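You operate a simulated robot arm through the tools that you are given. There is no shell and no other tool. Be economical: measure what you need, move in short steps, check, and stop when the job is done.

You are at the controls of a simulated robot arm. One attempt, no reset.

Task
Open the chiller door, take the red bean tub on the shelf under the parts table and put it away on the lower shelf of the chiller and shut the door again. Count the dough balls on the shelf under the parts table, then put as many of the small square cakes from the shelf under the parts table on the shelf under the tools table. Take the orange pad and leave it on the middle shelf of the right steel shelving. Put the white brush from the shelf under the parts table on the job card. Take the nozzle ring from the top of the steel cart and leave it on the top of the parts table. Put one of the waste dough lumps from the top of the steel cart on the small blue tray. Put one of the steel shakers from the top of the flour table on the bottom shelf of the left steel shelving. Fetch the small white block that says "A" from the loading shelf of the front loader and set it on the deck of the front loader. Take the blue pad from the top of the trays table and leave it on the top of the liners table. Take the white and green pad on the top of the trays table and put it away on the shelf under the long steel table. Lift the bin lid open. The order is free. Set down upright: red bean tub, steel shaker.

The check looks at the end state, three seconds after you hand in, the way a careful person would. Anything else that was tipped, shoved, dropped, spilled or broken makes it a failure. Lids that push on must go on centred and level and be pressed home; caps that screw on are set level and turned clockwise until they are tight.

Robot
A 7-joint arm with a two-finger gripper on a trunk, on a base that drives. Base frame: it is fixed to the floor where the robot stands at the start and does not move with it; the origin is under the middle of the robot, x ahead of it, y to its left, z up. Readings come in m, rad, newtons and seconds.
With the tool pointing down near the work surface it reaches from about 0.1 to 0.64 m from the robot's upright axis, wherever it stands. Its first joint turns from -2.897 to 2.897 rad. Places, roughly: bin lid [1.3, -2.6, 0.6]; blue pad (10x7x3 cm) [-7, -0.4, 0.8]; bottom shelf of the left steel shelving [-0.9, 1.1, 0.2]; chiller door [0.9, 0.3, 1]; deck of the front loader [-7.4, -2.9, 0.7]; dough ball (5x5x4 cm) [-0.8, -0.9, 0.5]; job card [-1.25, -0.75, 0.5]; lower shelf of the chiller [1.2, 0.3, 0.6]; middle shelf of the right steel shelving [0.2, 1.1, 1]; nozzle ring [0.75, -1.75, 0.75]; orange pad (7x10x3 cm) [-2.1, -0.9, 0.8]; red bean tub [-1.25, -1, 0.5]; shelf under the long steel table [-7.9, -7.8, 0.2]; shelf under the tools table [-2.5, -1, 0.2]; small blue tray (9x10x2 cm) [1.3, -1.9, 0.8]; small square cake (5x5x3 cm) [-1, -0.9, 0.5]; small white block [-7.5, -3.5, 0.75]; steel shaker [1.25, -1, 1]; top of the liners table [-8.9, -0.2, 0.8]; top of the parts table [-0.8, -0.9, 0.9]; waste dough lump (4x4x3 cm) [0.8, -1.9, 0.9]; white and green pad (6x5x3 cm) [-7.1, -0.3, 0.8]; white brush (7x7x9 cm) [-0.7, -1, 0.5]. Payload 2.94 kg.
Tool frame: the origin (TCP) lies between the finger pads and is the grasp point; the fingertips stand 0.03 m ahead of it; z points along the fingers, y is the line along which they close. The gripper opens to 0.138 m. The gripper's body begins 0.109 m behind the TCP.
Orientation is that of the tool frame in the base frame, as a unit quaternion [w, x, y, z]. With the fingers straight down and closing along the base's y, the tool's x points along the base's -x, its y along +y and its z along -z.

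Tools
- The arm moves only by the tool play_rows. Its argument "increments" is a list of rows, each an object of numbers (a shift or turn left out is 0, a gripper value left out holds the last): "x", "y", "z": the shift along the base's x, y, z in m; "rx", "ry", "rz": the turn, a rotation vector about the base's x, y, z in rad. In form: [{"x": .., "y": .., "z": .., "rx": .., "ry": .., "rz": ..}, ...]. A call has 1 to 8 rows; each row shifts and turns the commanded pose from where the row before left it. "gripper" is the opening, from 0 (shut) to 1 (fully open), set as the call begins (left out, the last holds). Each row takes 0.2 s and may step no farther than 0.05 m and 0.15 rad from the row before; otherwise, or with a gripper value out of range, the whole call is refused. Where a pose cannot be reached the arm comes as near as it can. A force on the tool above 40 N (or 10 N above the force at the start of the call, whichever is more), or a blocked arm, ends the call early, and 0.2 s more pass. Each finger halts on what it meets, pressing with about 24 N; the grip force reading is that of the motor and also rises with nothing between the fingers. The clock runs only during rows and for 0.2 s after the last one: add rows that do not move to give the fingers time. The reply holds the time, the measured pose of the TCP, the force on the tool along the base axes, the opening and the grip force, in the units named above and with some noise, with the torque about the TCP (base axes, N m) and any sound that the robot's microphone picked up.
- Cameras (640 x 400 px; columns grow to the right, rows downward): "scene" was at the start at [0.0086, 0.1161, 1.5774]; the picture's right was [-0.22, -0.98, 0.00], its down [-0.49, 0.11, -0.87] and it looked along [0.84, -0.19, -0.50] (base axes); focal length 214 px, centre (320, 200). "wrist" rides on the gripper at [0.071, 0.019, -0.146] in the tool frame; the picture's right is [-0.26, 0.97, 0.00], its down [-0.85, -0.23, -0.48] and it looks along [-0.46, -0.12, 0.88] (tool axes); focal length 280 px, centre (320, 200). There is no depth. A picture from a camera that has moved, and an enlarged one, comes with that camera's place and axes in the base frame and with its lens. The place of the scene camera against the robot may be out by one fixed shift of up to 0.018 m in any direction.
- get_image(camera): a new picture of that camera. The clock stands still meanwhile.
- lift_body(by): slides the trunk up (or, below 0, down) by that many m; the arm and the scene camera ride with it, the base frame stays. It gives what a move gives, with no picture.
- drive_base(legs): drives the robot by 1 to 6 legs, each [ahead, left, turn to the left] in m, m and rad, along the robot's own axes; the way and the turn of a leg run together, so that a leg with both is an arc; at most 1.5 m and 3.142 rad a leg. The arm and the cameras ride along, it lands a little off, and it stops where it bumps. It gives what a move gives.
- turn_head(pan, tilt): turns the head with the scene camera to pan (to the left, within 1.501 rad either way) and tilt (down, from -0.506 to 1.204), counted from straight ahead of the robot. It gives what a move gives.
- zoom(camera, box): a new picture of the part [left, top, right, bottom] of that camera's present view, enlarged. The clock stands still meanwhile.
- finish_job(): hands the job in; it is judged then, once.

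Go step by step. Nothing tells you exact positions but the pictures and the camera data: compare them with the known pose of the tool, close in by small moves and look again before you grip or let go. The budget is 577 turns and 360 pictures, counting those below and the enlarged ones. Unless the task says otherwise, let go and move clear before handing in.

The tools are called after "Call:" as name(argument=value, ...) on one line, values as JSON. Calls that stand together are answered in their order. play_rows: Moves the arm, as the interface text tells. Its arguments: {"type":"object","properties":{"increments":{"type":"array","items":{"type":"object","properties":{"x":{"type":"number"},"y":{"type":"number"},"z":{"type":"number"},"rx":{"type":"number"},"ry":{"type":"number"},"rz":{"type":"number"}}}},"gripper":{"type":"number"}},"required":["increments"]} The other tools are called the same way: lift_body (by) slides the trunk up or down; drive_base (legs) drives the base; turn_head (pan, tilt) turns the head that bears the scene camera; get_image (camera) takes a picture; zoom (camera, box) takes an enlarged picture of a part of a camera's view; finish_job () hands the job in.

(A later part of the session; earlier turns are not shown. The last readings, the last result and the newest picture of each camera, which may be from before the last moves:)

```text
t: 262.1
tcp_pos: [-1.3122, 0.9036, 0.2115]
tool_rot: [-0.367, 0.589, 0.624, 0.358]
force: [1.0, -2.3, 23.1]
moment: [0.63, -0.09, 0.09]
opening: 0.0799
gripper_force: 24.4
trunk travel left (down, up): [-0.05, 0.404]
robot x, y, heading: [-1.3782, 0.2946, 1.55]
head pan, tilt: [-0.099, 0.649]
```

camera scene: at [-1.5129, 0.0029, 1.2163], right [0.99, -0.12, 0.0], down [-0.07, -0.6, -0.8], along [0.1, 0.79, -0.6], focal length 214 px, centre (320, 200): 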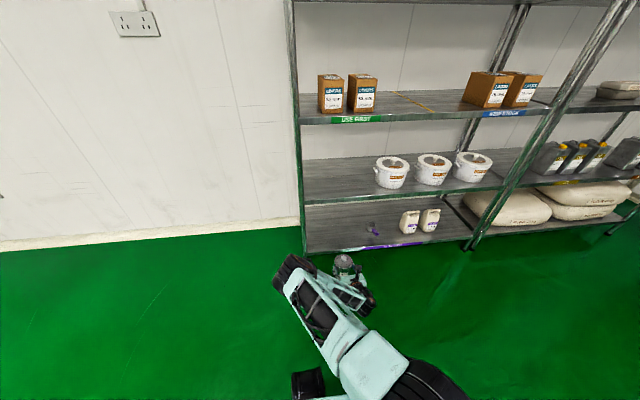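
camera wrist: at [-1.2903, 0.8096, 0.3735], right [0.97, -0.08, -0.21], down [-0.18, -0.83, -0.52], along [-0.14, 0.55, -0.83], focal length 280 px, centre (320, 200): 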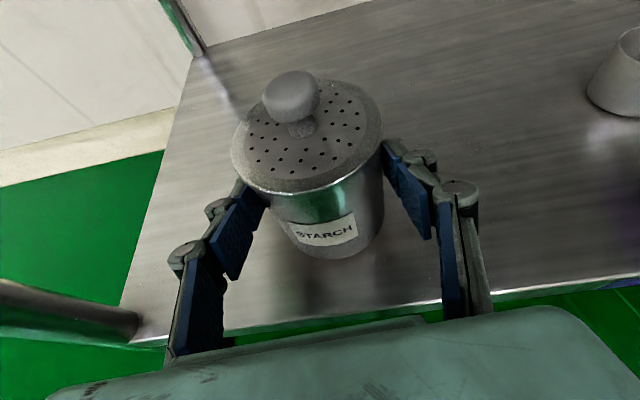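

The shaker is on the shelf. Release and retreat along the tool axis.

Call:
play_rows(increments=[{"z": 0.004}, {}, {}, {}], gripper=0.75)

Call:
get_image(camera="wrist")

```text
t: 263.1
tcp_pos: [-1.3116, 0.9035, 0.2121]
tool_rot: [-0.365, 0.59, 0.625, 0.358]
force: [-0.7, 0.2, 0.4]
moment: [0.01, 0.01, 0.02]
opening: 0.1036
gripper_force: 0.0
trunk travel left (down, up): [-0.05, 0.404]
robot x, y, heading: [-1.3801, 0.2941, 1.545]
head pan, tilt: [-0.099, 0.649]
```

```text
228 pictures are left
camera wrist: at [-1.2904, 0.8097, 0.3456], right [0.97, -0.08, -0.21], down [-0.18, -0.83, -0.52], along [-0.14, 0.55, -0.83], focal length 280 px, centre (320, 200)
```

wrist: 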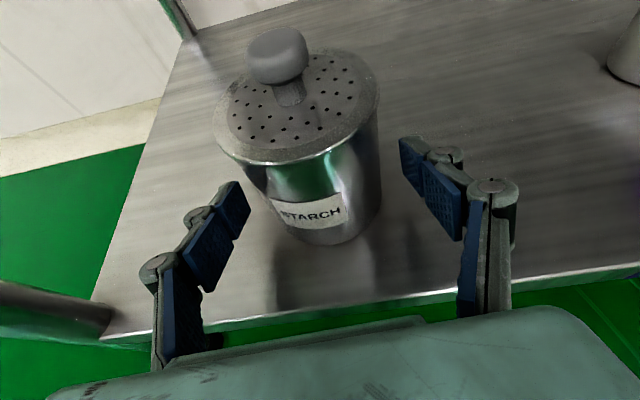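

Call:
play_rows(increments=[{"y": -0.03, "z": 0.015}, {"y": -0.04, "z": 0.02}, {"y": -0.04, "z": 0.02}, {"y": -0.03, "z": 0.02}])

Call:
drive_base(legs=[[-0.3, 0, 0]])

Call:
get_image(camera="wrist")

```text
t: 264.1
tcp_pos: [-1.3656, 0.8612, 0.3264]
tool_rot: [-0.453, 0.518, 0.626, 0.366]
force: [0.4, 0.1, -0.1]
moment: [0.05, 0.02, 0.0]
opening: 0.1037
gripper_force: 0.1
trunk travel left (down, up): [-0.05, 0.404]
robot x, y, heading: [-1.3778, 0.2933, 1.546]
head pan, tilt: [-0.099, 0.649]
stopped in row 4: the arm was blocked; the commanded pose is now the measured one
```

```text
t: 266.2
tcp_pos: [-1.3741, 0.5625, 0.325]
tool_rot: [-0.455, 0.517, 0.627, 0.366]
force: [0.6, 0.1, -0.4]
moment: [0.01, -0.02, -0.03]
opening: 0.1036
gripper_force: 0.0
trunk travel left (down, up): [-0.05, 0.404]
robot x, y, heading: [-1.3842, -0.0059, 1.549]
head pan, tilt: [-0.099, 0.649]
```

```text
227 pictures are left
camera wrist: at [-1.331, 0.453, 0.4393], right [0.96, 0.11, -0.26], down [-0.09, -0.76, -0.65], along [-0.27, 0.65, -0.71], focal length 280 px, centre (320, 200)
```

wrist: 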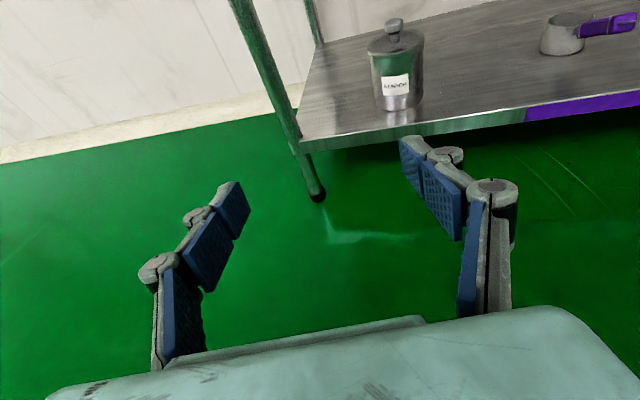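

The shaker stands upright on the bottom shelf. Now turn back to the parts table for the second cake and the brush.

Call:
play_rows(increments=[{"z": 0.04}, {"z": 0.04}, {"z": 0.04}, {"z": 0.04}, {"z": 0.04}, {"z": 0.04}])

Call:
drive_base(legs=[[0.13, 0, 0], [0, 0, -3.1]])

Call:
get_image(camera="wrist")

```text
t: 267.6
tcp_pos: [-1.3711, 0.5635, 0.5655]
tool_rot: [-0.455, 0.517, 0.627, 0.365]
force: [-0.4, -0.6, 1.1]
moment: [0.02, -0.04, 0.02]
opening: 0.1034
gripper_force: 0.0
trunk travel left (down, up): [-0.05, 0.404]
robot x, y, heading: [-1.3894, -0.0086, 1.548]
head pan, tilt: [-0.099, 0.649]
```

```text
t: 276.2
tcp_pos: [-1.3944, -0.4479, 0.5663]
tool_rot: [0.364, 0.629, -0.514, 0.456]
force: [-0.2, -0.5, 0.1]
moment: [-0.01, -0.02, -0.01]
opening: 0.1037
gripper_force: 0.0
trunk travel left (down, up): [-0.05, 0.404]
robot x, y, heading: [-1.3886, 0.1206, -1.59]
head pan, tilt: [-0.099, 0.649]
```

```text
226 pictures are left
camera wrist: at [-1.4393, -0.3403, 0.6804], right [-0.96, -0.12, -0.26], down [0.08, 0.76, -0.65], along [0.27, -0.64, -0.71], focal length 280 px, centre (320, 200)
```

wrist: 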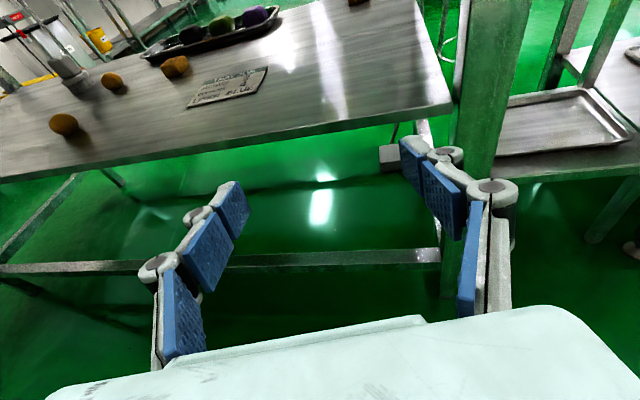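

I straighten the tool (yaw -12°, pitch 25°) and move along to face the middle cake near x≈-0.985.

Call:
play_rows(increments=[{"rz": -0.1, "rx": 0.05}, {"rz": -0.11, "rx": 0.06}, {"z": 0.02}], gripper=0.6)

Call:
drive_base(legs=[[-0.05, 0.41, 0.02]])

Call:
get_image(camera="wrist")

Call:
turn_head(pan=-0.1, tilt=0.55)

Call:
get_image(camera="scene")

```text
t: 277.0
tcp_pos: [-1.3962, -0.4488, 0.5856]
tool_rot: [-0.374, -0.591, 0.601, -0.386]
force: [0.3, -0.1, -0.3]
moment: [0.0, 0.06, 0.01]
opening: 0.083
gripper_force: 0.0
trunk travel left (down, up): [-0.05, 0.404]
robot x, y, heading: [-1.3836, 0.1246, -1.582]
head pan, tilt: [-0.099, 0.649]
```

```text
t: 281.1
tcp_pos: [-0.9807, -0.4001, 0.5861]
tool_rot: [0.37, 0.597, -0.595, 0.391]
force: [-0.1, 0.8, -0.1]
moment: [0.01, 0.02, -0.02]
opening: 0.0828
gripper_force: 0.1
trunk travel left (down, up): [-0.05, 0.404]
robot x, y, heading: [-0.9808, 0.1748, -1.568]
head pan, tilt: [-0.099, 0.649]
```

```text
225 pictures are left
camera wrist: at [-1.005, -0.2987, 0.7124], right [-0.96, 0.09, -0.26], down [0.23, 0.79, -0.56], along [0.15, -0.6, -0.78], focal length 280 px, centre (320, 200)
```

wrist: 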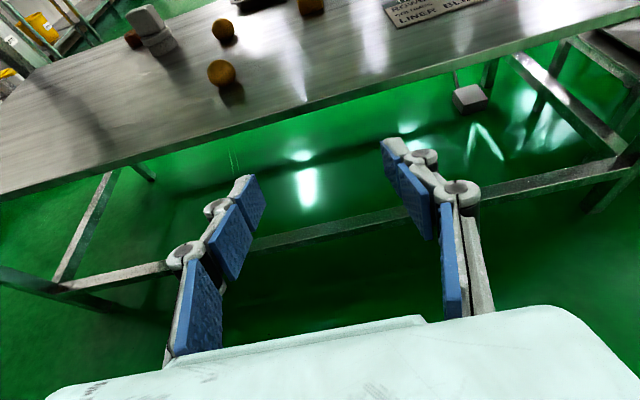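

```text
t: 281.7
tcp_pos: [-0.9803, -0.4001, 0.5858]
tool_rot: [0.369, 0.598, -0.594, 0.391]
force: [-0.5, -0.1, 0.8]
moment: [-0.04, 0.01, 0.0]
opening: 0.0826
gripper_force: 0.1
trunk travel left (down, up): [-0.05, 0.404]
robot x, y, heading: [-0.9801, 0.1704, -1.57]
head pan, tilt: [-0.099, 0.55]
```

```text
224 pictures are left
camera scene: at [-0.856, 0.1635, 1.225], right [-1.0, 0.09, 0.0], down [0.05, 0.52, -0.85], along [-0.08, -0.85, -0.52], focal length 214 px, centre (320, 200)
```

scene: 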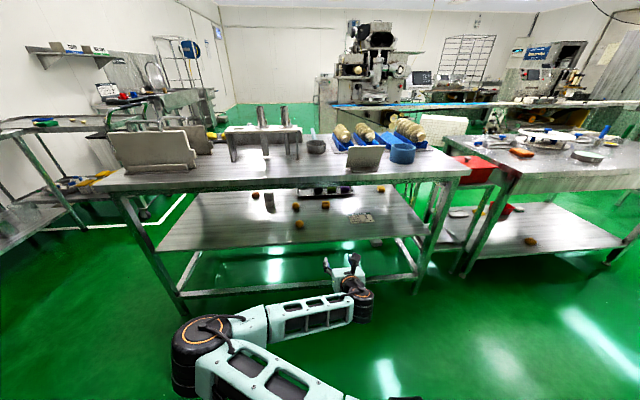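

Call:
drive_base(legs=[[0.34, 0, 0]])

Call:
get_image(camera="wrist")

Call:
get_image(camera="scene")

```text
t: 283.9
tcp_pos: [-0.9778, -0.7418, 0.5855]
tool_rot: [0.37, 0.598, -0.594, 0.391]
force: [-0.4, -0.1, 0.1]
moment: [-0.03, -0.01, -0.02]
opening: 0.083
gripper_force: 0.1
trunk travel left (down, up): [-0.05, 0.404]
robot x, y, heading: [-0.9811, -0.1723, -1.569]
head pan, tilt: [-0.099, 0.55]
```

```text
223 pictures are left
camera wrist: at [-1.0019, -0.6395, 0.7124], right [-0.96, 0.09, -0.26], down [0.23, 0.79, -0.56], along [0.15, -0.6, -0.78], focal length 280 px, centre (320, 200)
```

wrist: 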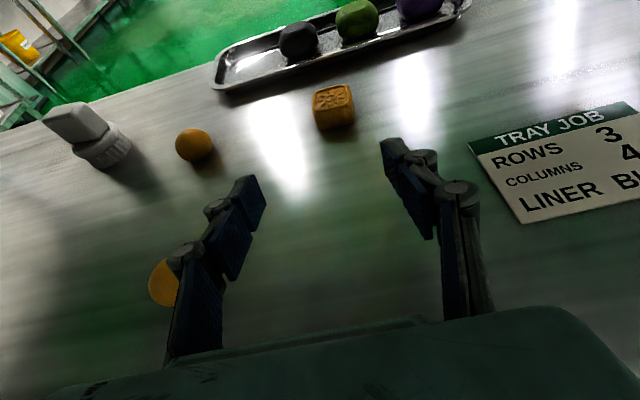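

```text
222 pictures are left
camera scene: at [-0.8532, -0.1772, 1.2251], right [-1.0, 0.09, 0.0], down [0.05, 0.52, -0.85], along [-0.08, -0.85, -0.52], focal length 214 px, centre (320, 200)
```

scene: 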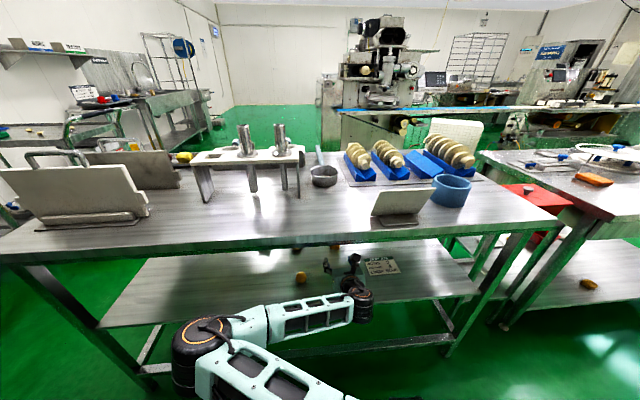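

Call:
play_rows(increments=[{"x": -0.006, "y": -0.035, "z": -0.01}, {"x": -0.006, "y": -0.035, "z": -0.01}, {"y": -0.035, "z": -0.012}, {"y": -0.03, "z": -0.014}])

Call:
get_image(camera="wrist")

```text
t: 284.9
tcp_pos: [-0.9877, -0.8771, 0.5377]
tool_rot: [0.37, 0.598, -0.594, 0.391]
force: [-0.2, -0.5, 0.2]
moment: [0.01, -0.01, -0.01]
opening: 0.0828
gripper_force: 0.1
trunk travel left (down, up): [-0.05, 0.404]
robot x, y, heading: [-0.9801, -0.1725, -1.56]
head pan, tilt: [-0.099, 0.55]
```

```text
221 pictures are left
camera wrist: at [-1.0126, -0.7756, 0.6642], right [-0.96, 0.09, -0.26], down [0.23, 0.79, -0.56], along [0.15, -0.6, -0.78], focal length 280 px, centre (320, 200)
```

wrist: 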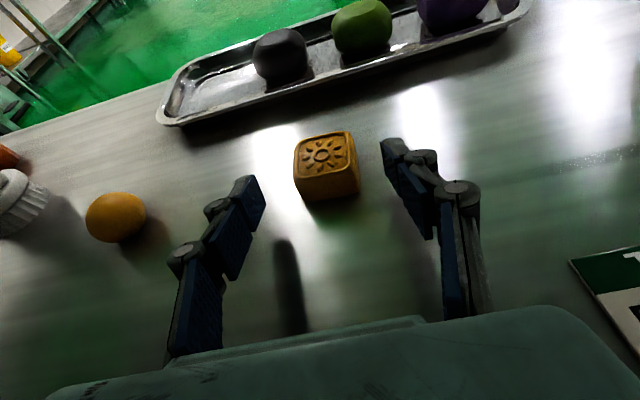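

Call:
play_rows(increments=[{"x": -0.003, "y": -0.02, "z": -0.007}, {"y": -0.017, "z": -0.006}, {}])

Call:
play_rows(increments=[{}, {}, {}], gripper=0.2)

Call:
get_image(camera="wrist")

```text
t: 285.8
tcp_pos: [-0.9917, -0.9146, 0.5267]
tool_rot: [0.37, 0.597, -0.594, 0.391]
force: [-0.8, -0.7, -0.4]
moment: [0.0, 0.01, 0.01]
opening: 0.0825
gripper_force: 0.1
trunk travel left (down, up): [-0.05, 0.404]
robot x, y, heading: [-0.9808, -0.1691, -1.562]
head pan, tilt: [-0.099, 0.55]
```

```text
t: 286.6
tcp_pos: [-0.992, -0.9137, 0.5282]
tool_rot: [0.37, 0.597, -0.595, 0.391]
force: [-1.1, 0.4, 0.5]
moment: [0.0, 0.0, -0.01]
opening: 0.0462
gripper_force: 24.3
trunk travel left (down, up): [-0.05, 0.404]
robot x, y, heading: [-0.9776, -0.1669, -1.562]
head pan, tilt: [-0.099, 0.55]
```

```text
220 pictures are left
camera wrist: at [-1.0155, -0.8118, 0.6532], right [-0.96, 0.09, -0.26], down [0.23, 0.79, -0.56], along [0.16, -0.6, -0.78], focal length 280 px, centre (320, 200)
```

wrist: 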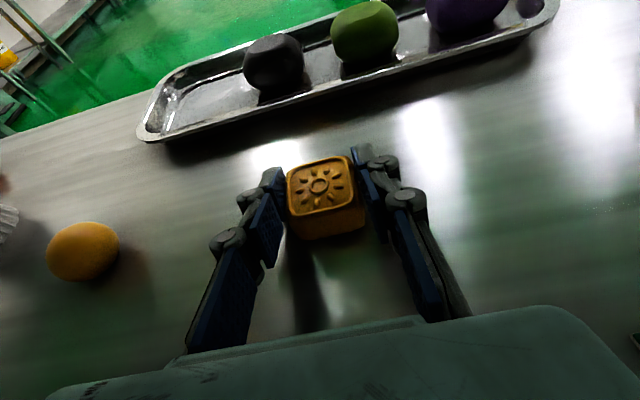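

Cake 2 is held. Lift, back out, and go to the tools table.

Call:
play_rows(increments=[{"z": 0.02}, {"z": 0.025}, {"y": 0.035}, {"y": 0.04}, {"y": 0.04}])

Call:
drive_base(legs=[[-0.45, 0, 0], [0, -0.8, 0], [0, -0.75, 0]])

Call:
play_rows(increments=[{"z": -0.04}, {"z": -0.04}, {"z": -0.04}, {"z": -0.04}, {"z": -0.04}, {"z": -0.04}])

Call:
get_image(camera="wrist")

Call:
get_image(camera="scene")

```text
t: 287.8
tcp_pos: [-0.995, -0.7991, 0.5731]
tool_rot: [0.369, 0.598, -0.593, 0.392]
force: [0.0, 0.6, -0.6]
moment: [-0.02, -0.02, 0.0]
opening: 0.0463
gripper_force: 24.4
trunk travel left (down, up): [-0.05, 0.404]
robot x, y, heading: [-0.9814, -0.1739, -1.566]
head pan, tilt: [-0.099, 0.55]
```

```text
t: 304.1
tcp_pos: [-2.5534, -0.362, 0.571]
tool_rot: [0.37, 0.597, -0.595, 0.391]
force: [-0.2, 0.0, -0.9]
moment: [-0.01, 0.01, 0.01]
opening: 0.0457
gripper_force: 24.4
trunk travel left (down, up): [-0.05, 0.404]
robot x, y, heading: [-2.5386, 0.2672, -1.56]
head pan, tilt: [-0.099, 0.55]
```

```text
t: 305.5
tcp_pos: [-2.5501, -0.3606, 0.3296]
tool_rot: [0.37, 0.597, -0.594, 0.391]
force: [0.6, -0.3, -0.2]
moment: [0.0, -0.05, 0.01]
opening: 0.0458
gripper_force: 23.9
trunk travel left (down, up): [-0.05, 0.404]
robot x, y, heading: [-2.5352, 0.2669, -1.562]
head pan, tilt: [-0.099, 0.55]
```

```text
219 pictures are left
camera wrist: at [-2.5744, -0.2585, 0.4559], right [-0.96, 0.09, -0.26], down [0.23, 0.79, -0.56], along [0.15, -0.6, -0.78], focal length 280 px, centre (320, 200)
```

wrist: 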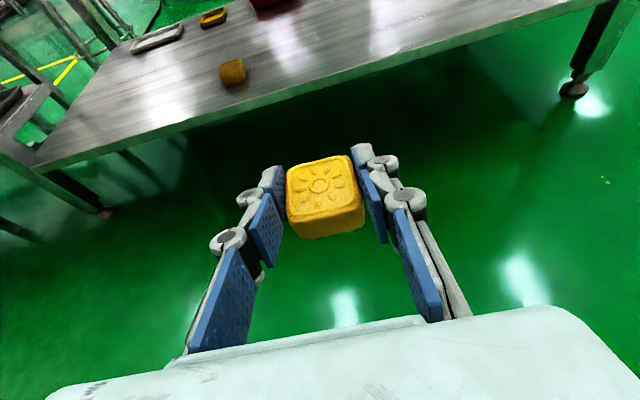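

```text
218 pictures are left
camera scene: at [-2.4113, 0.2602, 1.2251], right [-1.0, 0.09, 0.0], down [0.05, 0.52, -0.85], along [-0.08, -0.85, -0.52], focal length 214 px, centre (320, 200)
```

scene: 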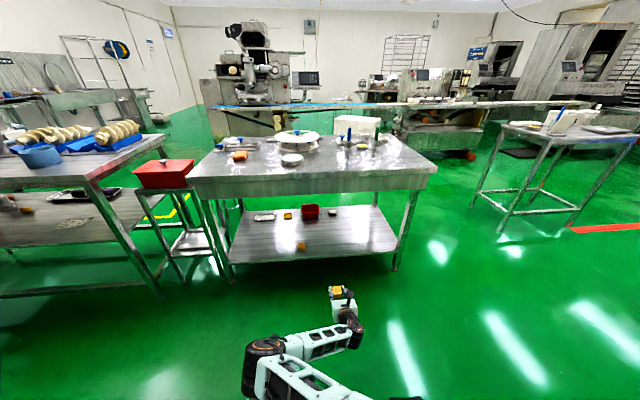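

Call:
drive_base(legs=[[0.47, 0, 0]])

Call:
play_rows(increments=[{"z": -0.03}, {"z": -0.03}, {"z": -0.02}])

Call:
get_image(camera="wrist")

```text
t: 308.3
tcp_pos: [-2.5479, -0.832, 0.3294]
tool_rot: [0.37, 0.597, -0.594, 0.391]
force: [0.4, -0.2, -0.2]
moment: [0.01, -0.01, -0.02]
opening: 0.0462
gripper_force: 24.1
trunk travel left (down, up): [-0.05, 0.404]
robot x, y, heading: [-2.5368, -0.2044, -1.563]
head pan, tilt: [-0.099, 0.55]
```

```text
t: 309.1
tcp_pos: [-2.5474, -0.8298, 0.2498]
tool_rot: [0.37, 0.598, -0.593, 0.392]
force: [0.2, 0.6, -0.7]
moment: [0.03, 0.03, -0.02]
opening: 0.0462
gripper_force: 23.4
trunk travel left (down, up): [-0.05, 0.404]
robot x, y, heading: [-2.5357, -0.2028, -1.569]
head pan, tilt: [-0.099, 0.55]
```

```text
217 pictures are left
camera wrist: at [-2.5713, -0.7289, 0.3752], right [-0.96, 0.09, -0.26], down [0.23, 0.79, -0.57], along [0.15, -0.6, -0.78], focal length 280 px, centre (320, 200)
```

wrist: 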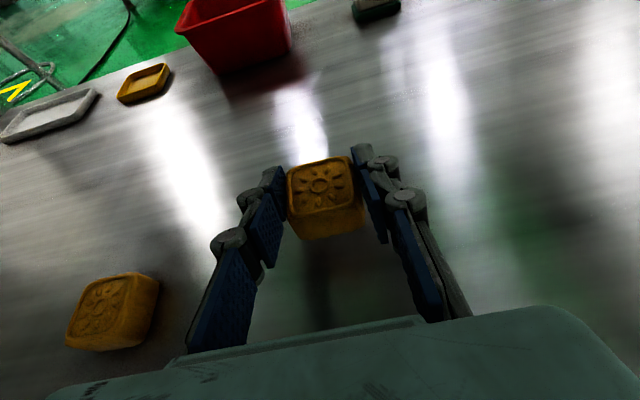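

Call:
play_rows(increments=[{"z": -0.008}, {"z": -0.005}, {"z": -0.003}])

Call:
play_rows(increments=[{"z": -0.003}, {"z": -0.003}])

```text
t: 309.9
tcp_pos: [-2.5475, -0.8313, 0.2349]
tool_rot: [0.37, 0.597, -0.595, 0.391]
force: [-0.4, -0.1, 0.0]
moment: [0.0, -0.01, 0.02]
opening: 0.046
gripper_force: 24.7
trunk travel left (down, up): [-0.05, 0.404]
robot x, y, heading: [-2.5338, -0.2046, -1.562]
head pan, tilt: [-0.099, 0.55]
```

```text
t: 310.5
tcp_pos: [-2.5466, -0.8307, 0.2268]
tool_rot: [0.37, 0.597, -0.594, 0.391]
force: [0.0, 0.2, -0.6]
moment: [0.03, -0.02, -0.01]
opening: 0.0462
gripper_force: 24.2
trunk travel left (down, up): [-0.05, 0.404]
robot x, y, heading: [-2.5395, -0.2041, -1.566]
head pan, tilt: [-0.099, 0.55]
```

Call:
play_rows(increments=[{"z": -0.003}, {"z": -0.003}])

Call:
play_rows(increments=[{}, {}, {}, {"y": 0.02, "z": 0.012}, {"y": 0.03, "z": 0.018}, {"y": 0.035, "z": 0.025}, {"y": 0.035, "z": 0.025}], gripper=0.6)

Call:
get_image(camera="wrist")

```text
t: 311.1
tcp_pos: [-2.5466, -0.8316, 0.226]
tool_rot: [0.372, 0.596, -0.594, 0.393]
force: [-1.7, 7.6, 23.2]
moment: [-0.44, 0.26, -0.04]
opening: 0.0462
gripper_force: 24.1
trunk travel left (down, up): [-0.05, 0.404]
robot x, y, heading: [-2.5331, -0.2055, -1.567]
head pan, tilt: [-0.099, 0.55]
```

```text
t: 312.9
tcp_pos: [-2.4991, -0.7806, 0.3352]
tool_rot: [0.37, 0.592, -0.548, 0.461]
force: [0.8, -0.3, -0.9]
moment: [0.01, 0.0, 0.02]
opening: 0.0828
gripper_force: 0.0
trunk travel left (down, up): [-0.05, 0.404]
robot x, y, heading: [-2.5328, -0.2, -1.562]
head pan, tilt: [-0.099, 0.55]
stopped in row 7: the arm was blocked; the commanded pose is now the measured one
```

```text
216 pictures are left
camera wrist: at [-2.5396, -0.6677, 0.4462], right [-0.95, -0.04, -0.31], down [0.18, 0.74, -0.65], along [0.26, -0.67, -0.69], focal length 280 px, centre (320, 200)
```

wrist: 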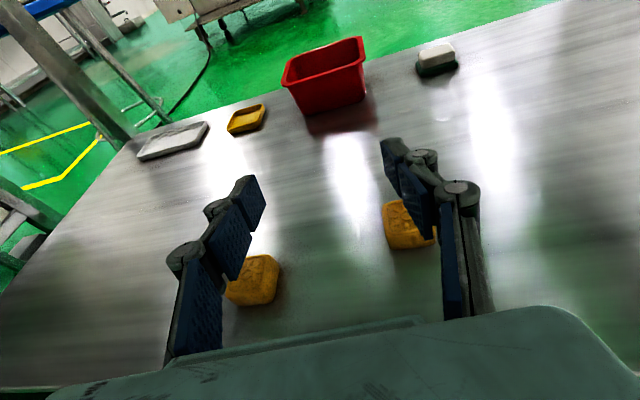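

Both cakes stand on the shelf. I retreat by driving.

Call:
drive_base(legs=[[-0.45, 0, 0]])

Call:
zoom(camera="scene", box=[170, 110, 450, 300])

```text
t: 315.6
tcp_pos: [-2.4992, -0.3368, 0.3338]
tool_rot: [0.37, 0.593, -0.546, 0.461]
force: [0.1, -0.3, -0.3]
moment: [0.01, -0.01, 0.01]
opening: 0.0829
gripper_force: 0.0
trunk travel left (down, up): [-0.05, 0.404]
robot x, y, heading: [-2.5413, 0.2402, -1.563]
head pan, tilt: [-0.099, 0.55]
```

```text
2.11 times, centred on (310, 205) of scene
camera zoom: at [-2.4116, 0.2336, 1.2251], right [-1.0, 0.09, 0.0], down [0.05, 0.52, -0.85], along [-0.08, -0.85, -0.52], focal length 452 px, centre (341, 190)
```

zoom: 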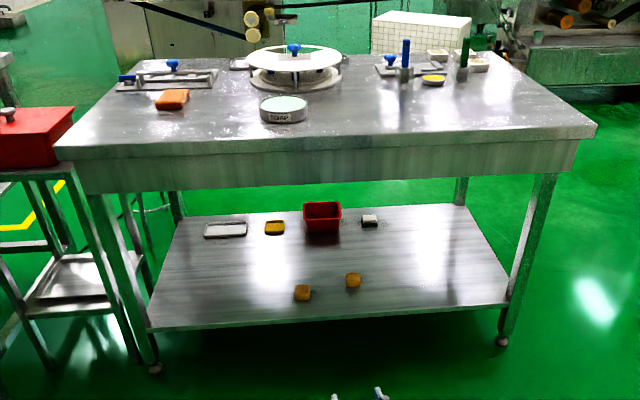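

Both cakes are placed. Next the orange pad at about (-2.08, -0.92) on the tools table: raise, set 45° pitch, move over.

Call:
lift_body(by=0.4)

Call:
play_rows(increments=[{"rx": 0.119, "ry": 0.024, "rz": -0.028, "z": 0.04}, {"rx": 0.119, "ry": 0.024, "rz": -0.028, "z": 0.04}, {"rx": 0.119, "ry": 0.024, "rz": -0.028, "z": 0.04}, {"rx": 0.119, "ry": 0.024, "rz": -0.028, "z": 0.04}, {"z": 0.04}, {"z": 0.03}], gripper=0.8)

Call:
drive_base(legs=[[0.2, 0.43, 0]])

Call:
get_image(camera="wrist")

Call:
get_image(camera="scene")

```text
t: 319.4
tcp_pos: [-2.5006, -0.3361, 0.7327]
tool_rot: [0.369, 0.594, -0.547, 0.461]
force: [-0.9, -1.0, -0.3]
moment: [-0.04, 0.01, -0.02]
opening: 0.0828
gripper_force: 0.0
trunk travel left (down, up): [-0.45, 0.004]
robot x, y, heading: [-2.5395, 0.2403, -1.555]
head pan, tilt: [-0.099, 0.55]
```

```text
t: 320.9
tcp_pos: [-2.4998, -0.3359, 0.9631]
tool_rot: [0.269, 0.655, -0.653, 0.27]
force: [-0.4, 0.0, 0.0]
moment: [-0.03, 0.03, -0.04]
opening: 0.1107
gripper_force: 0.0
trunk travel left (down, up): [-0.45, 0.004]
robot x, y, heading: [-2.5385, 0.2406, -1.564]
head pan, tilt: [-0.099, 0.55]
```

```text
t: 325.1
tcp_pos: [-2.0779, -0.5356, 0.9618]
tool_rot: [-0.27, -0.652, 0.655, -0.269]
force: [0.6, 0.9, -0.3]
moment: [0.02, 0.0, -0.01]
opening: 0.1104
gripper_force: 0.0
trunk travel left (down, up): [-0.45, 0.004]
robot x, y, heading: [-2.1102, 0.0406, -1.57]
head pan, tilt: [-0.099, 0.55]
```

```text
214 pictures are left
camera wrist: at [-2.0966, -0.4836, 1.1171], right [-0.96, 0.19, -0.18], down [0.23, 0.94, -0.26], along [0.12, -0.29, -0.95], focal length 280 px, centre (320, 200)
```

wrist: 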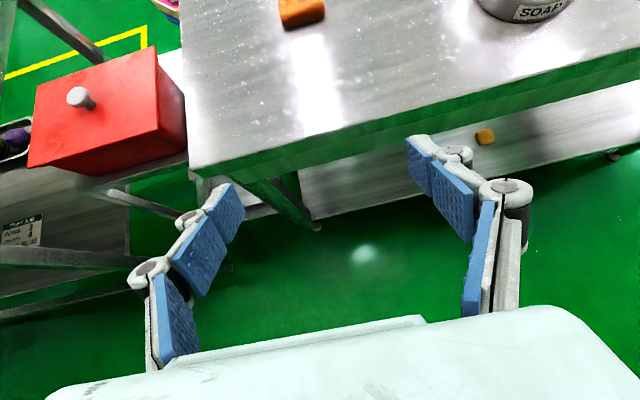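

```text
213 pictures are left
camera scene: at [-1.9868, 0.0332, 1.6251], right [-1.0, 0.09, 0.0], down [0.05, 0.52, -0.85], along [-0.08, -0.85, -0.52], focal length 214 px, centre (320, 200)
```

scene: 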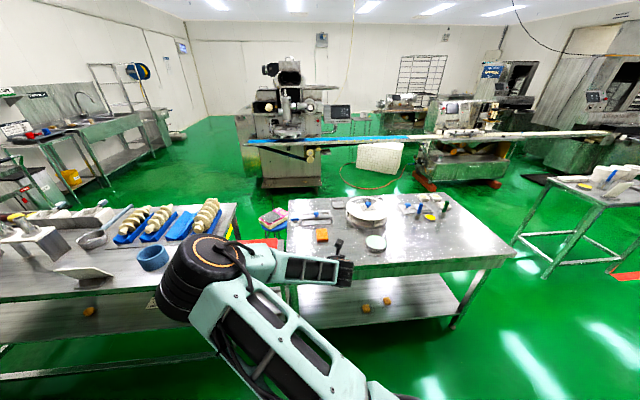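

Call:
drive_base(legs=[[0.25, 0, 0]])

Call:
get_image(camera="wrist")

```text
t: 326.9
tcp_pos: [-2.0729, -0.7878, 0.9624]
tool_rot: [-0.27, -0.653, 0.654, -0.269]
force: [-0.3, 0.2, -0.2]
moment: [-0.02, 0.01, 0.01]
opening: 0.1104
gripper_force: 0.0
trunk travel left (down, up): [-0.45, 0.004]
robot x, y, heading: [-2.1111, -0.2122, -1.561]
head pan, tilt: [-0.099, 0.55]
```

```text
212 pictures are left
camera wrist: at [-2.0928, -0.735, 1.1169], right [-0.96, 0.19, -0.18], down [0.23, 0.94, -0.26], along [0.12, -0.29, -0.95], focal length 280 px, centre (320, 200)
```

wrist: 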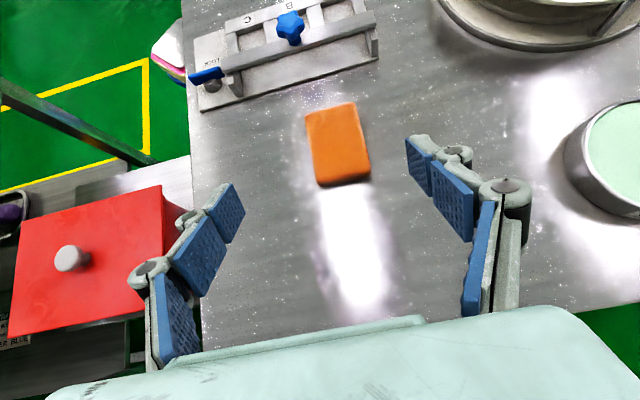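

Call:
play_rows(increments=[{"x": -0.007, "y": -0.025, "z": -0.035}, {"x": -0.007, "y": -0.025, "z": -0.035}, {"y": -0.025, "z": -0.035}, {"y": -0.025, "z": -0.035}])

Call:
get_image(camera="wrist")

```text
t: 327.9
tcp_pos: [-2.084, -0.8873, 0.8221]
tool_rot: [-0.269, -0.654, 0.654, -0.27]
force: [0.0, -0.1, -1.0]
moment: [-0.02, -0.01, -0.03]
opening: 0.1104
gripper_force: 0.0
trunk travel left (down, up): [-0.45, 0.004]
robot x, y, heading: [-2.1105, -0.2088, -1.564]
head pan, tilt: [-0.099, 0.55]
```

```text
211 pictures are left
camera wrist: at [-2.1036, -0.8348, 0.977], right [-0.96, 0.19, -0.19], down [0.23, 0.94, -0.26], along [0.13, -0.29, -0.95], focal length 280 px, centre (320, 200)
```

wrist: 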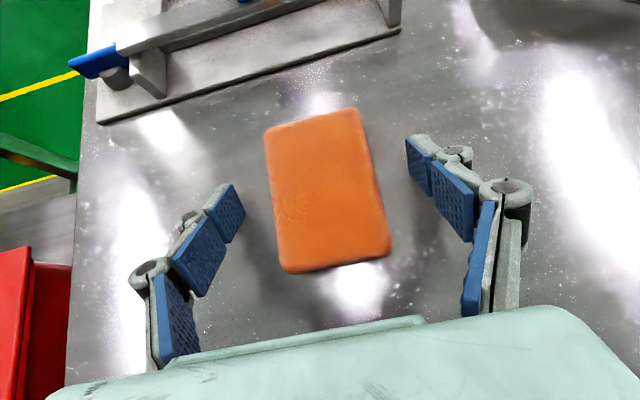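

Call:
play_rows(increments=[{"y": -0.007, "z": -0.012}, {"y": -0.005, "z": -0.01}, {"z": -0.008}])

Call:
play_rows(increments=[{"z": -0.004}, {"z": -0.004}])

Call:
get_image(camera="wrist")

```text
t: 328.4
tcp_pos: [-2.0859, -0.8992, 0.8255]
tool_rot: [-0.277, -0.649, 0.651, -0.28]
force: [1.2, 14.0, 43.7]
moment: [-0.03, -0.17, 0.07]
opening: 0.082
gripper_force: 19.5
trunk travel left (down, up): [-0.45, 0.004]
robot x, y, heading: [-2.1084, -0.2091, -1.562]
head pan, tilt: [-0.099, 0.55]
stopped in row 2: the force on the tool passed its limit at 48 N (the readings are from after the stop); the commanded pose is now the measured one
```

```text
t: 329.0
tcp_pos: [-2.0854, -0.9022, 0.8152]
tool_rot: [-0.276, -0.649, 0.652, -0.278]
force: [2.3, -10.4, 41.0]
moment: [-0.1, -0.47, 0.01]
opening: 0.121
gripper_force: 13.3
trunk travel left (down, up): [-0.45, 0.004]
robot x, y, heading: [-2.1149, -0.2108, -1.561]
head pan, tilt: [-0.099, 0.55]
```

```text
210 pictures are left
camera wrist: at [-2.1048, -0.8467, 0.9676], right [-0.96, 0.18, -0.19], down [0.23, 0.93, -0.28], along [0.13, -0.32, -0.94], focal length 280 px, centre (320, 200)
```

wrist: 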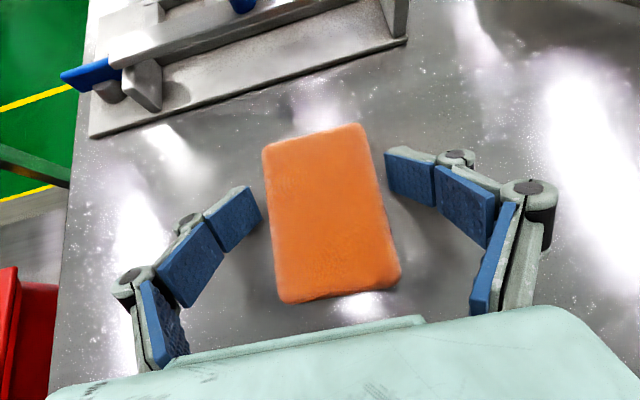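

The fingertips touch the table (top z≈0.79). Lift slightly and close on the pad.

Call:
play_rows(increments=[{"z": 0.006}, {}])

Call:
play_rows(increments=[{}, {}, {}], gripper=0.35)

Call:
get_image(camera="wrist")

```text
t: 329.6
tcp_pos: [-2.0867, -0.8981, 0.8152]
tool_rot: [-0.274, -0.651, 0.653, -0.273]
force: [1.5, -0.8, 28.3]
moment: [0.01, -0.12, 0.06]
opening: 0.119
gripper_force: 11.0
trunk travel left (down, up): [-0.45, 0.004]
robot x, y, heading: [-2.1099, -0.2082, -1.564]
head pan, tilt: [-0.099, 0.55]
```

```text
t: 330.4
tcp_pos: [-2.0895, -0.8969, 0.8175]
tool_rot: [-0.276, -0.65, 0.652, -0.274]
force: [-3.9, 7.3, 34.3]
moment: [-0.02, 0.15, -0.15]
opening: 0.0994
gripper_force: 23.9
trunk travel left (down, up): [-0.45, 0.004]
robot x, y, heading: [-2.1113, -0.2119, -1.56]
head pan, tilt: [-0.099, 0.55]
```

```text
209 pictures are left
camera wrist: at [-2.1069, -0.8423, 0.9713], right [-0.96, 0.19, -0.19], down [0.23, 0.93, -0.28], along [0.12, -0.31, -0.94], focal length 280 px, centre (320, 200)
```

wrist: 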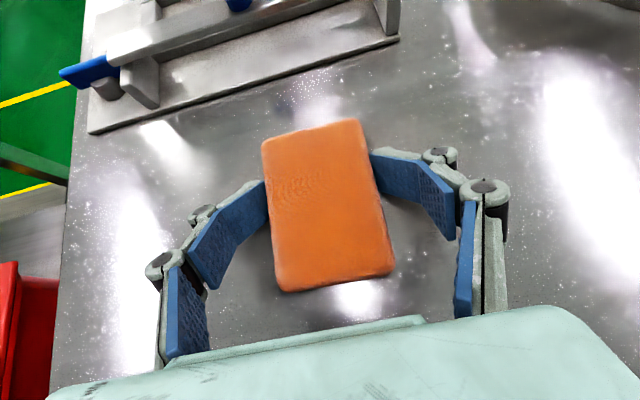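

Call:
play_rows(increments=[{"z": 0.006}, {"z": 0.004}, {}, {}])

Call:
get_image(camera="wrist")

```text
t: 331.4
tcp_pos: [-2.0847, -0.8954, 0.8286]
tool_rot: [-0.275, -0.651, 0.652, -0.277]
force: [-0.1, 13.9, 35.3]
moment: [-0.2, 0.55, -0.27]
opening: 0.0638
gripper_force: 24.3
trunk travel left (down, up): [-0.45, 0.004]
robot x, y, heading: [-2.1115, -0.2117, -1.558]
head pan, tilt: [-0.099, 0.55]
```

```text
208 pictures are left
camera wrist: at [-2.1041, -0.8414, 0.9818], right [-0.96, 0.18, -0.19], down [0.23, 0.93, -0.28], along [0.13, -0.31, -0.94], focal length 280 px, centre (320, 200)
```

wrist: 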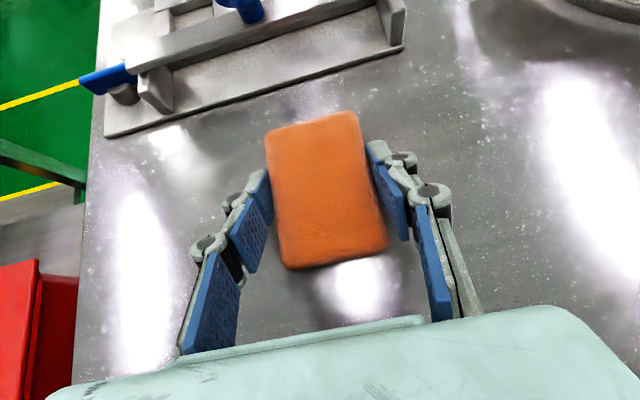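

The pad is gripped. Lift.

Call:
play_rows(increments=[{"z": 0.02}, {"z": 0.03}, {"z": 0.04}, {"z": 0.04}])

Call:
get_image(camera="wrist")

```text
t: 332.4
tcp_pos: [-2.0854, -0.8965, 0.9526]
tool_rot: [-0.272, -0.651, 0.654, -0.273]
force: [-0.6, 0.2, 0.0]
moment: [-0.05, -0.03, 0.01]
opening: 0.0638
gripper_force: 24.3
trunk travel left (down, up): [-0.45, 0.004]
robot x, y, heading: [-2.1138, -0.2132, -1.557]
head pan, tilt: [-0.099, 0.55]
```

```text
207 pictures are left
camera wrist: at [-2.1051, -0.8429, 1.106], right [-0.96, 0.19, -0.19], down [0.23, 0.93, -0.27], along [0.13, -0.3, -0.94], focal length 280 px, centre (320, 200)
```

wrist: 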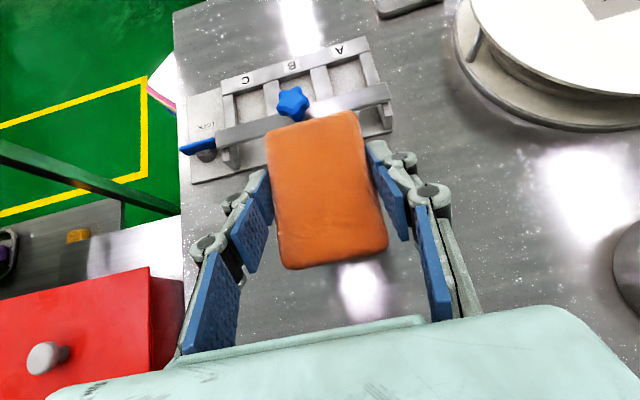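

Call:
play_rows(increments=[{"y": 0.04, "z": 0.02}, {"y": 0.04, "z": 0.02}, {"y": 0.03, "z": 0.02}])

Call:
drive_base(legs=[[-0.25, 0, 0], [0, 0, 3.13], [0, -1.2, 0], [0, -1.1, 0]])

Call:
turn_head(pan=0.1, tilt=0.5)

Call:
get_image(camera="scene")

Call:
get_image(camera="wrist")

```text
t: 333.2
tcp_pos: [-2.0879, -0.7866, 1.0121]
tool_rot: [-0.273, -0.651, 0.654, -0.273]
force: [-0.9, -0.2, 0.0]
moment: [0.03, 0.0, 0.0]
opening: 0.0638
gripper_force: 24.3
trunk travel left (down, up): [-0.45, 0.004]
robot x, y, heading: [-2.1117, -0.2106, -1.561]
head pan, tilt: [-0.099, 0.55]
```

```text
t: 362.4
tcp_pos: [0.2101, 0.5577, 1.0129]
tool_rot: [-0.267, 0.668, 0.636, 0.279]
force: [0.9, 0.4, 0.3]
moment: [-0.02, -0.01, 0.0]
opening: 0.0638
gripper_force: 23.9
trunk travel left (down, up): [-0.45, 0.004]
robot x, y, heading: [0.2082, -0.0171, 1.536]
head pan, tilt: [-0.099, 0.55]
```

```text
t: 363.2
tcp_pos: [0.2096, 0.5579, 1.0124]
tool_rot: [-0.267, 0.668, 0.637, 0.278]
force: [0.2, -0.1, -0.2]
moment: [-0.01, 0.02, 0.0]
opening: 0.0636
gripper_force: 24.2
trunk travel left (down, up): [-0.45, 0.004]
robot x, y, heading: [0.2108, -0.0137, 1.533]
head pan, tilt: [0.099, 0.499]
```

```text
206 pictures are left
camera scene: at [0.0646, -0.0029, 1.6296], right [1.0, 0.06, 0.0], down [0.03, -0.48, -0.88], along [-0.06, 0.88, -0.48], focal length 214 px, centre (320, 200)
```

scene: 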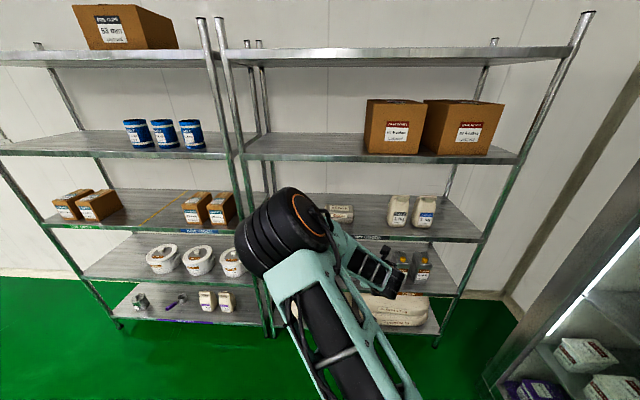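

```text
205 pictures are left
camera wrist: at [0.2268, 0.5026, 1.1661], right [0.95, -0.23, -0.19], down [-0.28, -0.92, -0.27], along [-0.11, 0.31, -0.94], focal length 280 px, centre (320, 200)
```

wrist: 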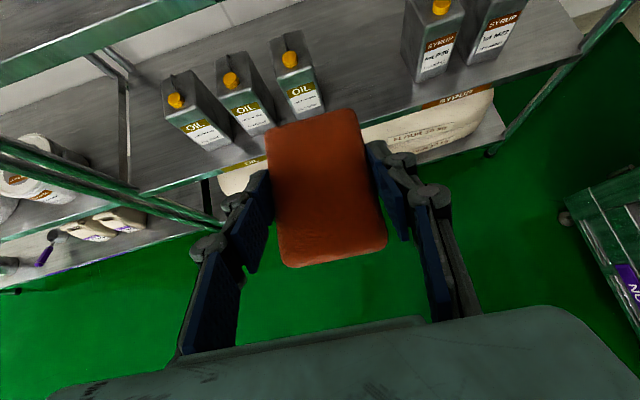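

The middle shelf (eggs, salt) is at z≈0.97–1.0. I raise a bit and shift left to the free stretch left of the egg carton, then look.

Call:
play_rows(increments=[{"z": 0.03}, {"z": 0.03}])

Call:
drive_base(legs=[[0, 0.28, 0.035]])

Call:
get_image(camera="scene")

Call:
get_image(camera="wrist")

```text
t: 363.8
tcp_pos: [0.2109, 0.5579, 1.073]
tool_rot: [-0.267, 0.668, 0.636, 0.278]
force: [0.2, 0.6, -0.9]
moment: [0.01, 0.04, -0.02]
opening: 0.0639
gripper_force: 23.9
trunk travel left (down, up): [-0.45, 0.004]
robot x, y, heading: [0.2077, -0.0183, 1.535]
head pan, tilt: [0.099, 0.499]
```

```text
t: 366.8
tcp_pos: [-0.0886, 0.5636, 1.0736]
tool_rot: [-0.272, 0.658, 0.647, 0.274]
force: [0.4, 0.0, 0.8]
moment: [-0.03, 0.01, -0.01]
opening: 0.0635
gripper_force: 23.8
trunk travel left (down, up): [-0.45, 0.004]
robot x, y, heading: [-0.0699, -0.0164, 1.566]
head pan, tilt: [0.099, 0.499]
```

```text
204 pictures are left
camera scene: at [-0.2157, -0.0017, 1.6296], right [1.0, 0.09, 0.0], down [0.05, -0.48, -0.88], along [-0.08, 0.87, -0.48], focal length 214 px, centre (320, 200)
```

scene: 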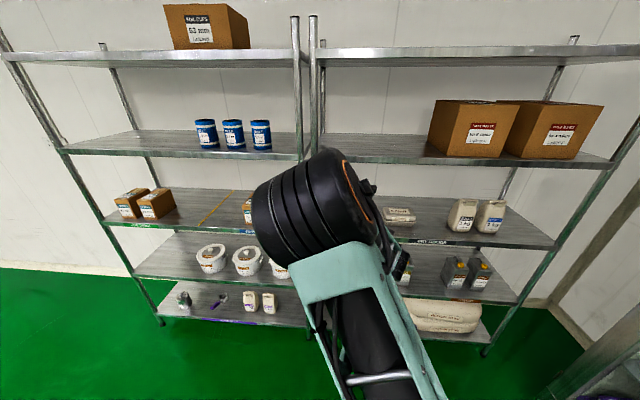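

```text
203 pictures are left
camera wrist: at [-0.069, 0.509, 1.2272], right [0.96, -0.2, -0.19], down [-0.25, -0.93, -0.27], along [-0.12, 0.31, -0.94], focal length 280 px, centre (320, 200)
```

wrist: 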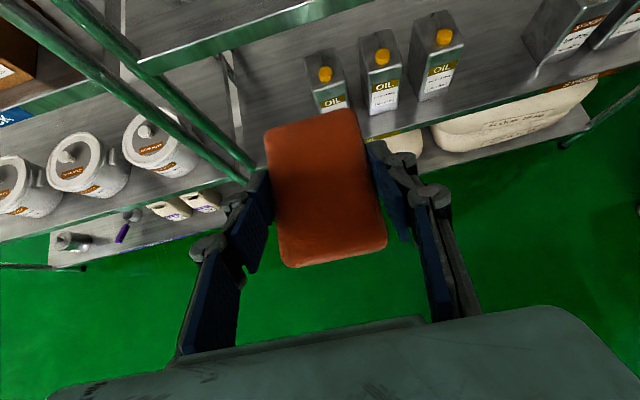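

Call:
drive_base(legs=[[0.22, 0.03, 0]])

Call:
get_image(camera="wrist")

Call:
get_image(camera="scene")

```text
t: 368.5
tcp_pos: [-0.1144, 0.7851, 1.0727]
tool_rot: [-0.27, 0.66, 0.646, 0.274]
force: [0.4, 0.3, -0.9]
moment: [-0.02, -0.02, 0.02]
opening: 0.0636
gripper_force: 23.9
trunk travel left (down, up): [-0.45, 0.004]
robot x, y, heading: [-0.1018, 0.2075, 1.567]
head pan, tilt: [0.099, 0.499]
```

```text
202 pictures are left
camera wrist: at [-0.0965, 0.7306, 1.227], right [0.96, -0.2, -0.19], down [-0.25, -0.93, -0.27], along [-0.12, 0.31, -0.94], focal length 280 px, centre (320, 200)
```

wrist: 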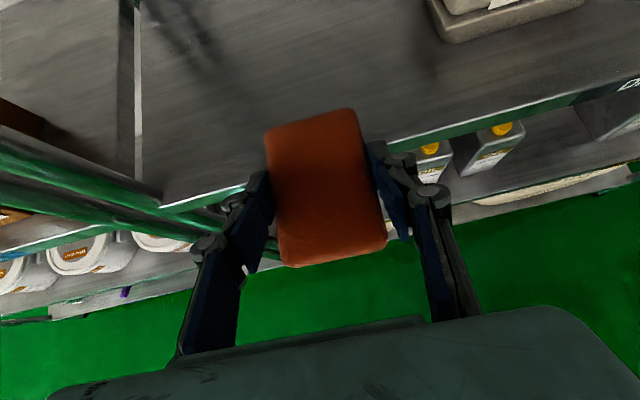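

```text
201 pictures are left
camera scene: at [-0.2441, 0.2205, 1.6296], right [1.0, 0.09, 0.0], down [0.04, -0.48, -0.88], along [-0.08, 0.87, -0.48], focal length 214 px, centre (320, 200)
```

scene: 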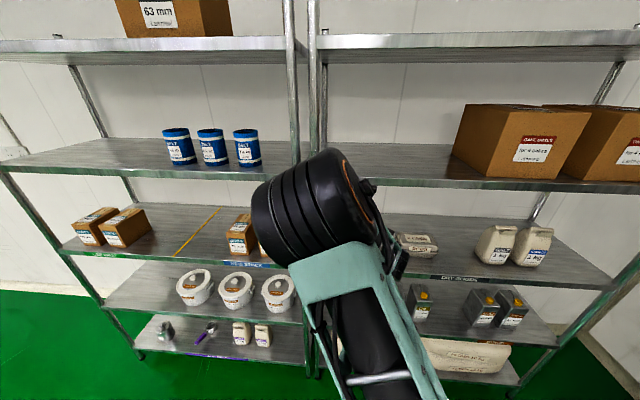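

Call:
drive_base(legs=[[0.17, 0, 0]])

Call:
play_rows(increments=[{"z": -0.015}, {"z": -0.015}, {"z": -0.015}])

Call:
get_image(camera="wrist")

```text
t: 370.0
tcp_pos: [-0.1142, 0.9521, 1.073]
tool_rot: [-0.271, 0.659, 0.646, 0.274]
force: [-0.5, 0.8, -0.2]
moment: [0.01, 0.0, -0.03]
opening: 0.0635
gripper_force: 24.1
trunk travel left (down, up): [-0.45, 0.004]
robot x, y, heading: [-0.1002, 0.3755, 1.565]
head pan, tilt: [0.099, 0.499]
```

```text
t: 370.8
tcp_pos: [-0.1146, 0.9514, 1.0284]
tool_rot: [-0.27, 0.659, 0.646, 0.274]
force: [0.7, 0.1, -1.1]
moment: [0.04, 0.01, -0.02]
opening: 0.0638
gripper_force: 24.3
trunk travel left (down, up): [-0.45, 0.004]
robot x, y, heading: [-0.1002, 0.3747, 1.558]
head pan, tilt: [0.099, 0.499]
```

```text
200 pictures are left
camera wrist: at [-0.0951, 0.8972, 1.1825], right [0.96, -0.2, -0.19], down [-0.25, -0.93, -0.27], along [-0.12, 0.31, -0.94], focal length 280 px, centre (320, 200)
```

wrist: 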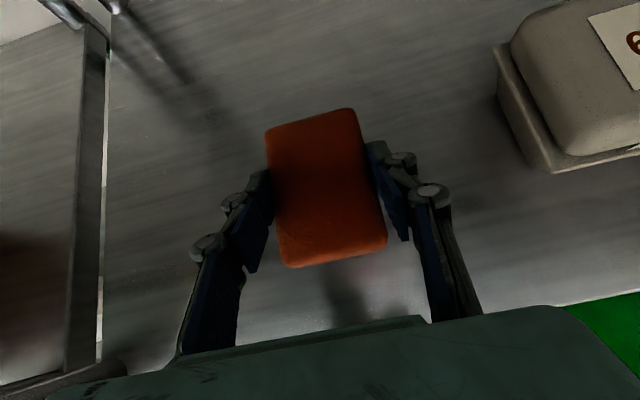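

Over the shelf. Lower to contact.

Call:
play_rows(increments=[{"z": -0.01}, {"z": -0.005}, {"z": -0.005}])

Call:
play_rows(increments=[{"z": -0.004}, {"z": -0.004}, {"z": -0.004}])

Call:
play_rows(increments=[{"z": -0.004}, {"z": -0.004}, {"z": -0.004}])

```text
t: 371.6
tcp_pos: [-0.1144, 0.953, 1.0086]
tool_rot: [-0.271, 0.659, 0.646, 0.275]
force: [0.3, -0.7, -0.7]
moment: [-0.03, 0.03, -0.03]
opening: 0.0636
gripper_force: 24.9
trunk travel left (down, up): [-0.45, 0.004]
robot x, y, heading: [-0.0976, 0.3767, 1.56]
head pan, tilt: [0.099, 0.499]
```

```text
t: 372.4
tcp_pos: [-0.1129, 0.9537, 0.9973]
tool_rot: [-0.271, 0.658, 0.646, 0.275]
force: [-0.6, -0.1, -0.5]
moment: [0.01, 0.0, 0.02]
opening: 0.0638
gripper_force: 23.8
trunk travel left (down, up): [-0.45, 0.004]
robot x, y, heading: [-0.098, 0.3731, 1.56]
head pan, tilt: [0.099, 0.499]
```

```text
t: 373.2
tcp_pos: [-0.1142, 0.9523, 0.989]
tool_rot: [-0.274, 0.658, 0.644, 0.277]
force: [-0.7, -2.5, 18.3]
moment: [0.07, -0.65, -0.09]
opening: 0.0638
gripper_force: 23.9
trunk travel left (down, up): [-0.45, 0.004]
robot x, y, heading: [-0.0991, 0.3737, 1.562]
head pan, tilt: [0.099, 0.499]
```

Call:
play_rows(increments=[{"z": 0.003}, {}, {}, {}, {"y": -0.02, "z": 0.02}, {"y": -0.03, "z": 0.03}, {"y": -0.03, "z": 0.03}], gripper=0.65)

Call:
get_image(camera="wrist")

```text
t: 374.8
tcp_pos: [-0.1148, 0.8689, 1.0698]
tool_rot: [-0.272, 0.658, 0.646, 0.275]
force: [-0.5, -0.1, -0.1]
moment: [0.04, 0.02, 0.02]
opening: 0.0898
gripper_force: 0.2
trunk travel left (down, up): [-0.45, 0.004]
robot x, y, heading: [-0.1006, 0.3738, 1.565]
head pan, tilt: [0.099, 0.499]
```

```text
199 pictures are left
camera wrist: at [-0.097, 0.8157, 1.2228], right [0.96, -0.2, -0.19], down [-0.25, -0.93, -0.27], along [-0.12, 0.31, -0.94], focal length 280 px, centre (320, 200)
```

wrist: 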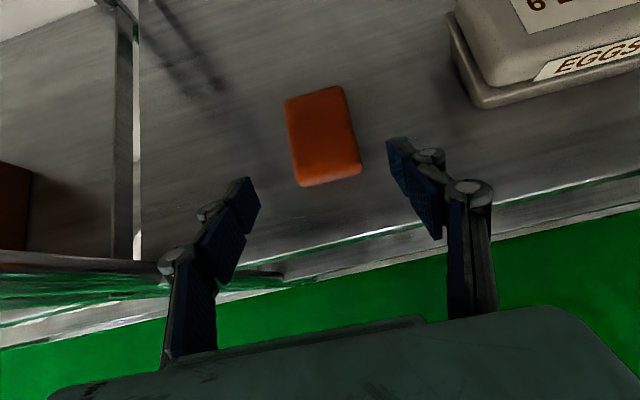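

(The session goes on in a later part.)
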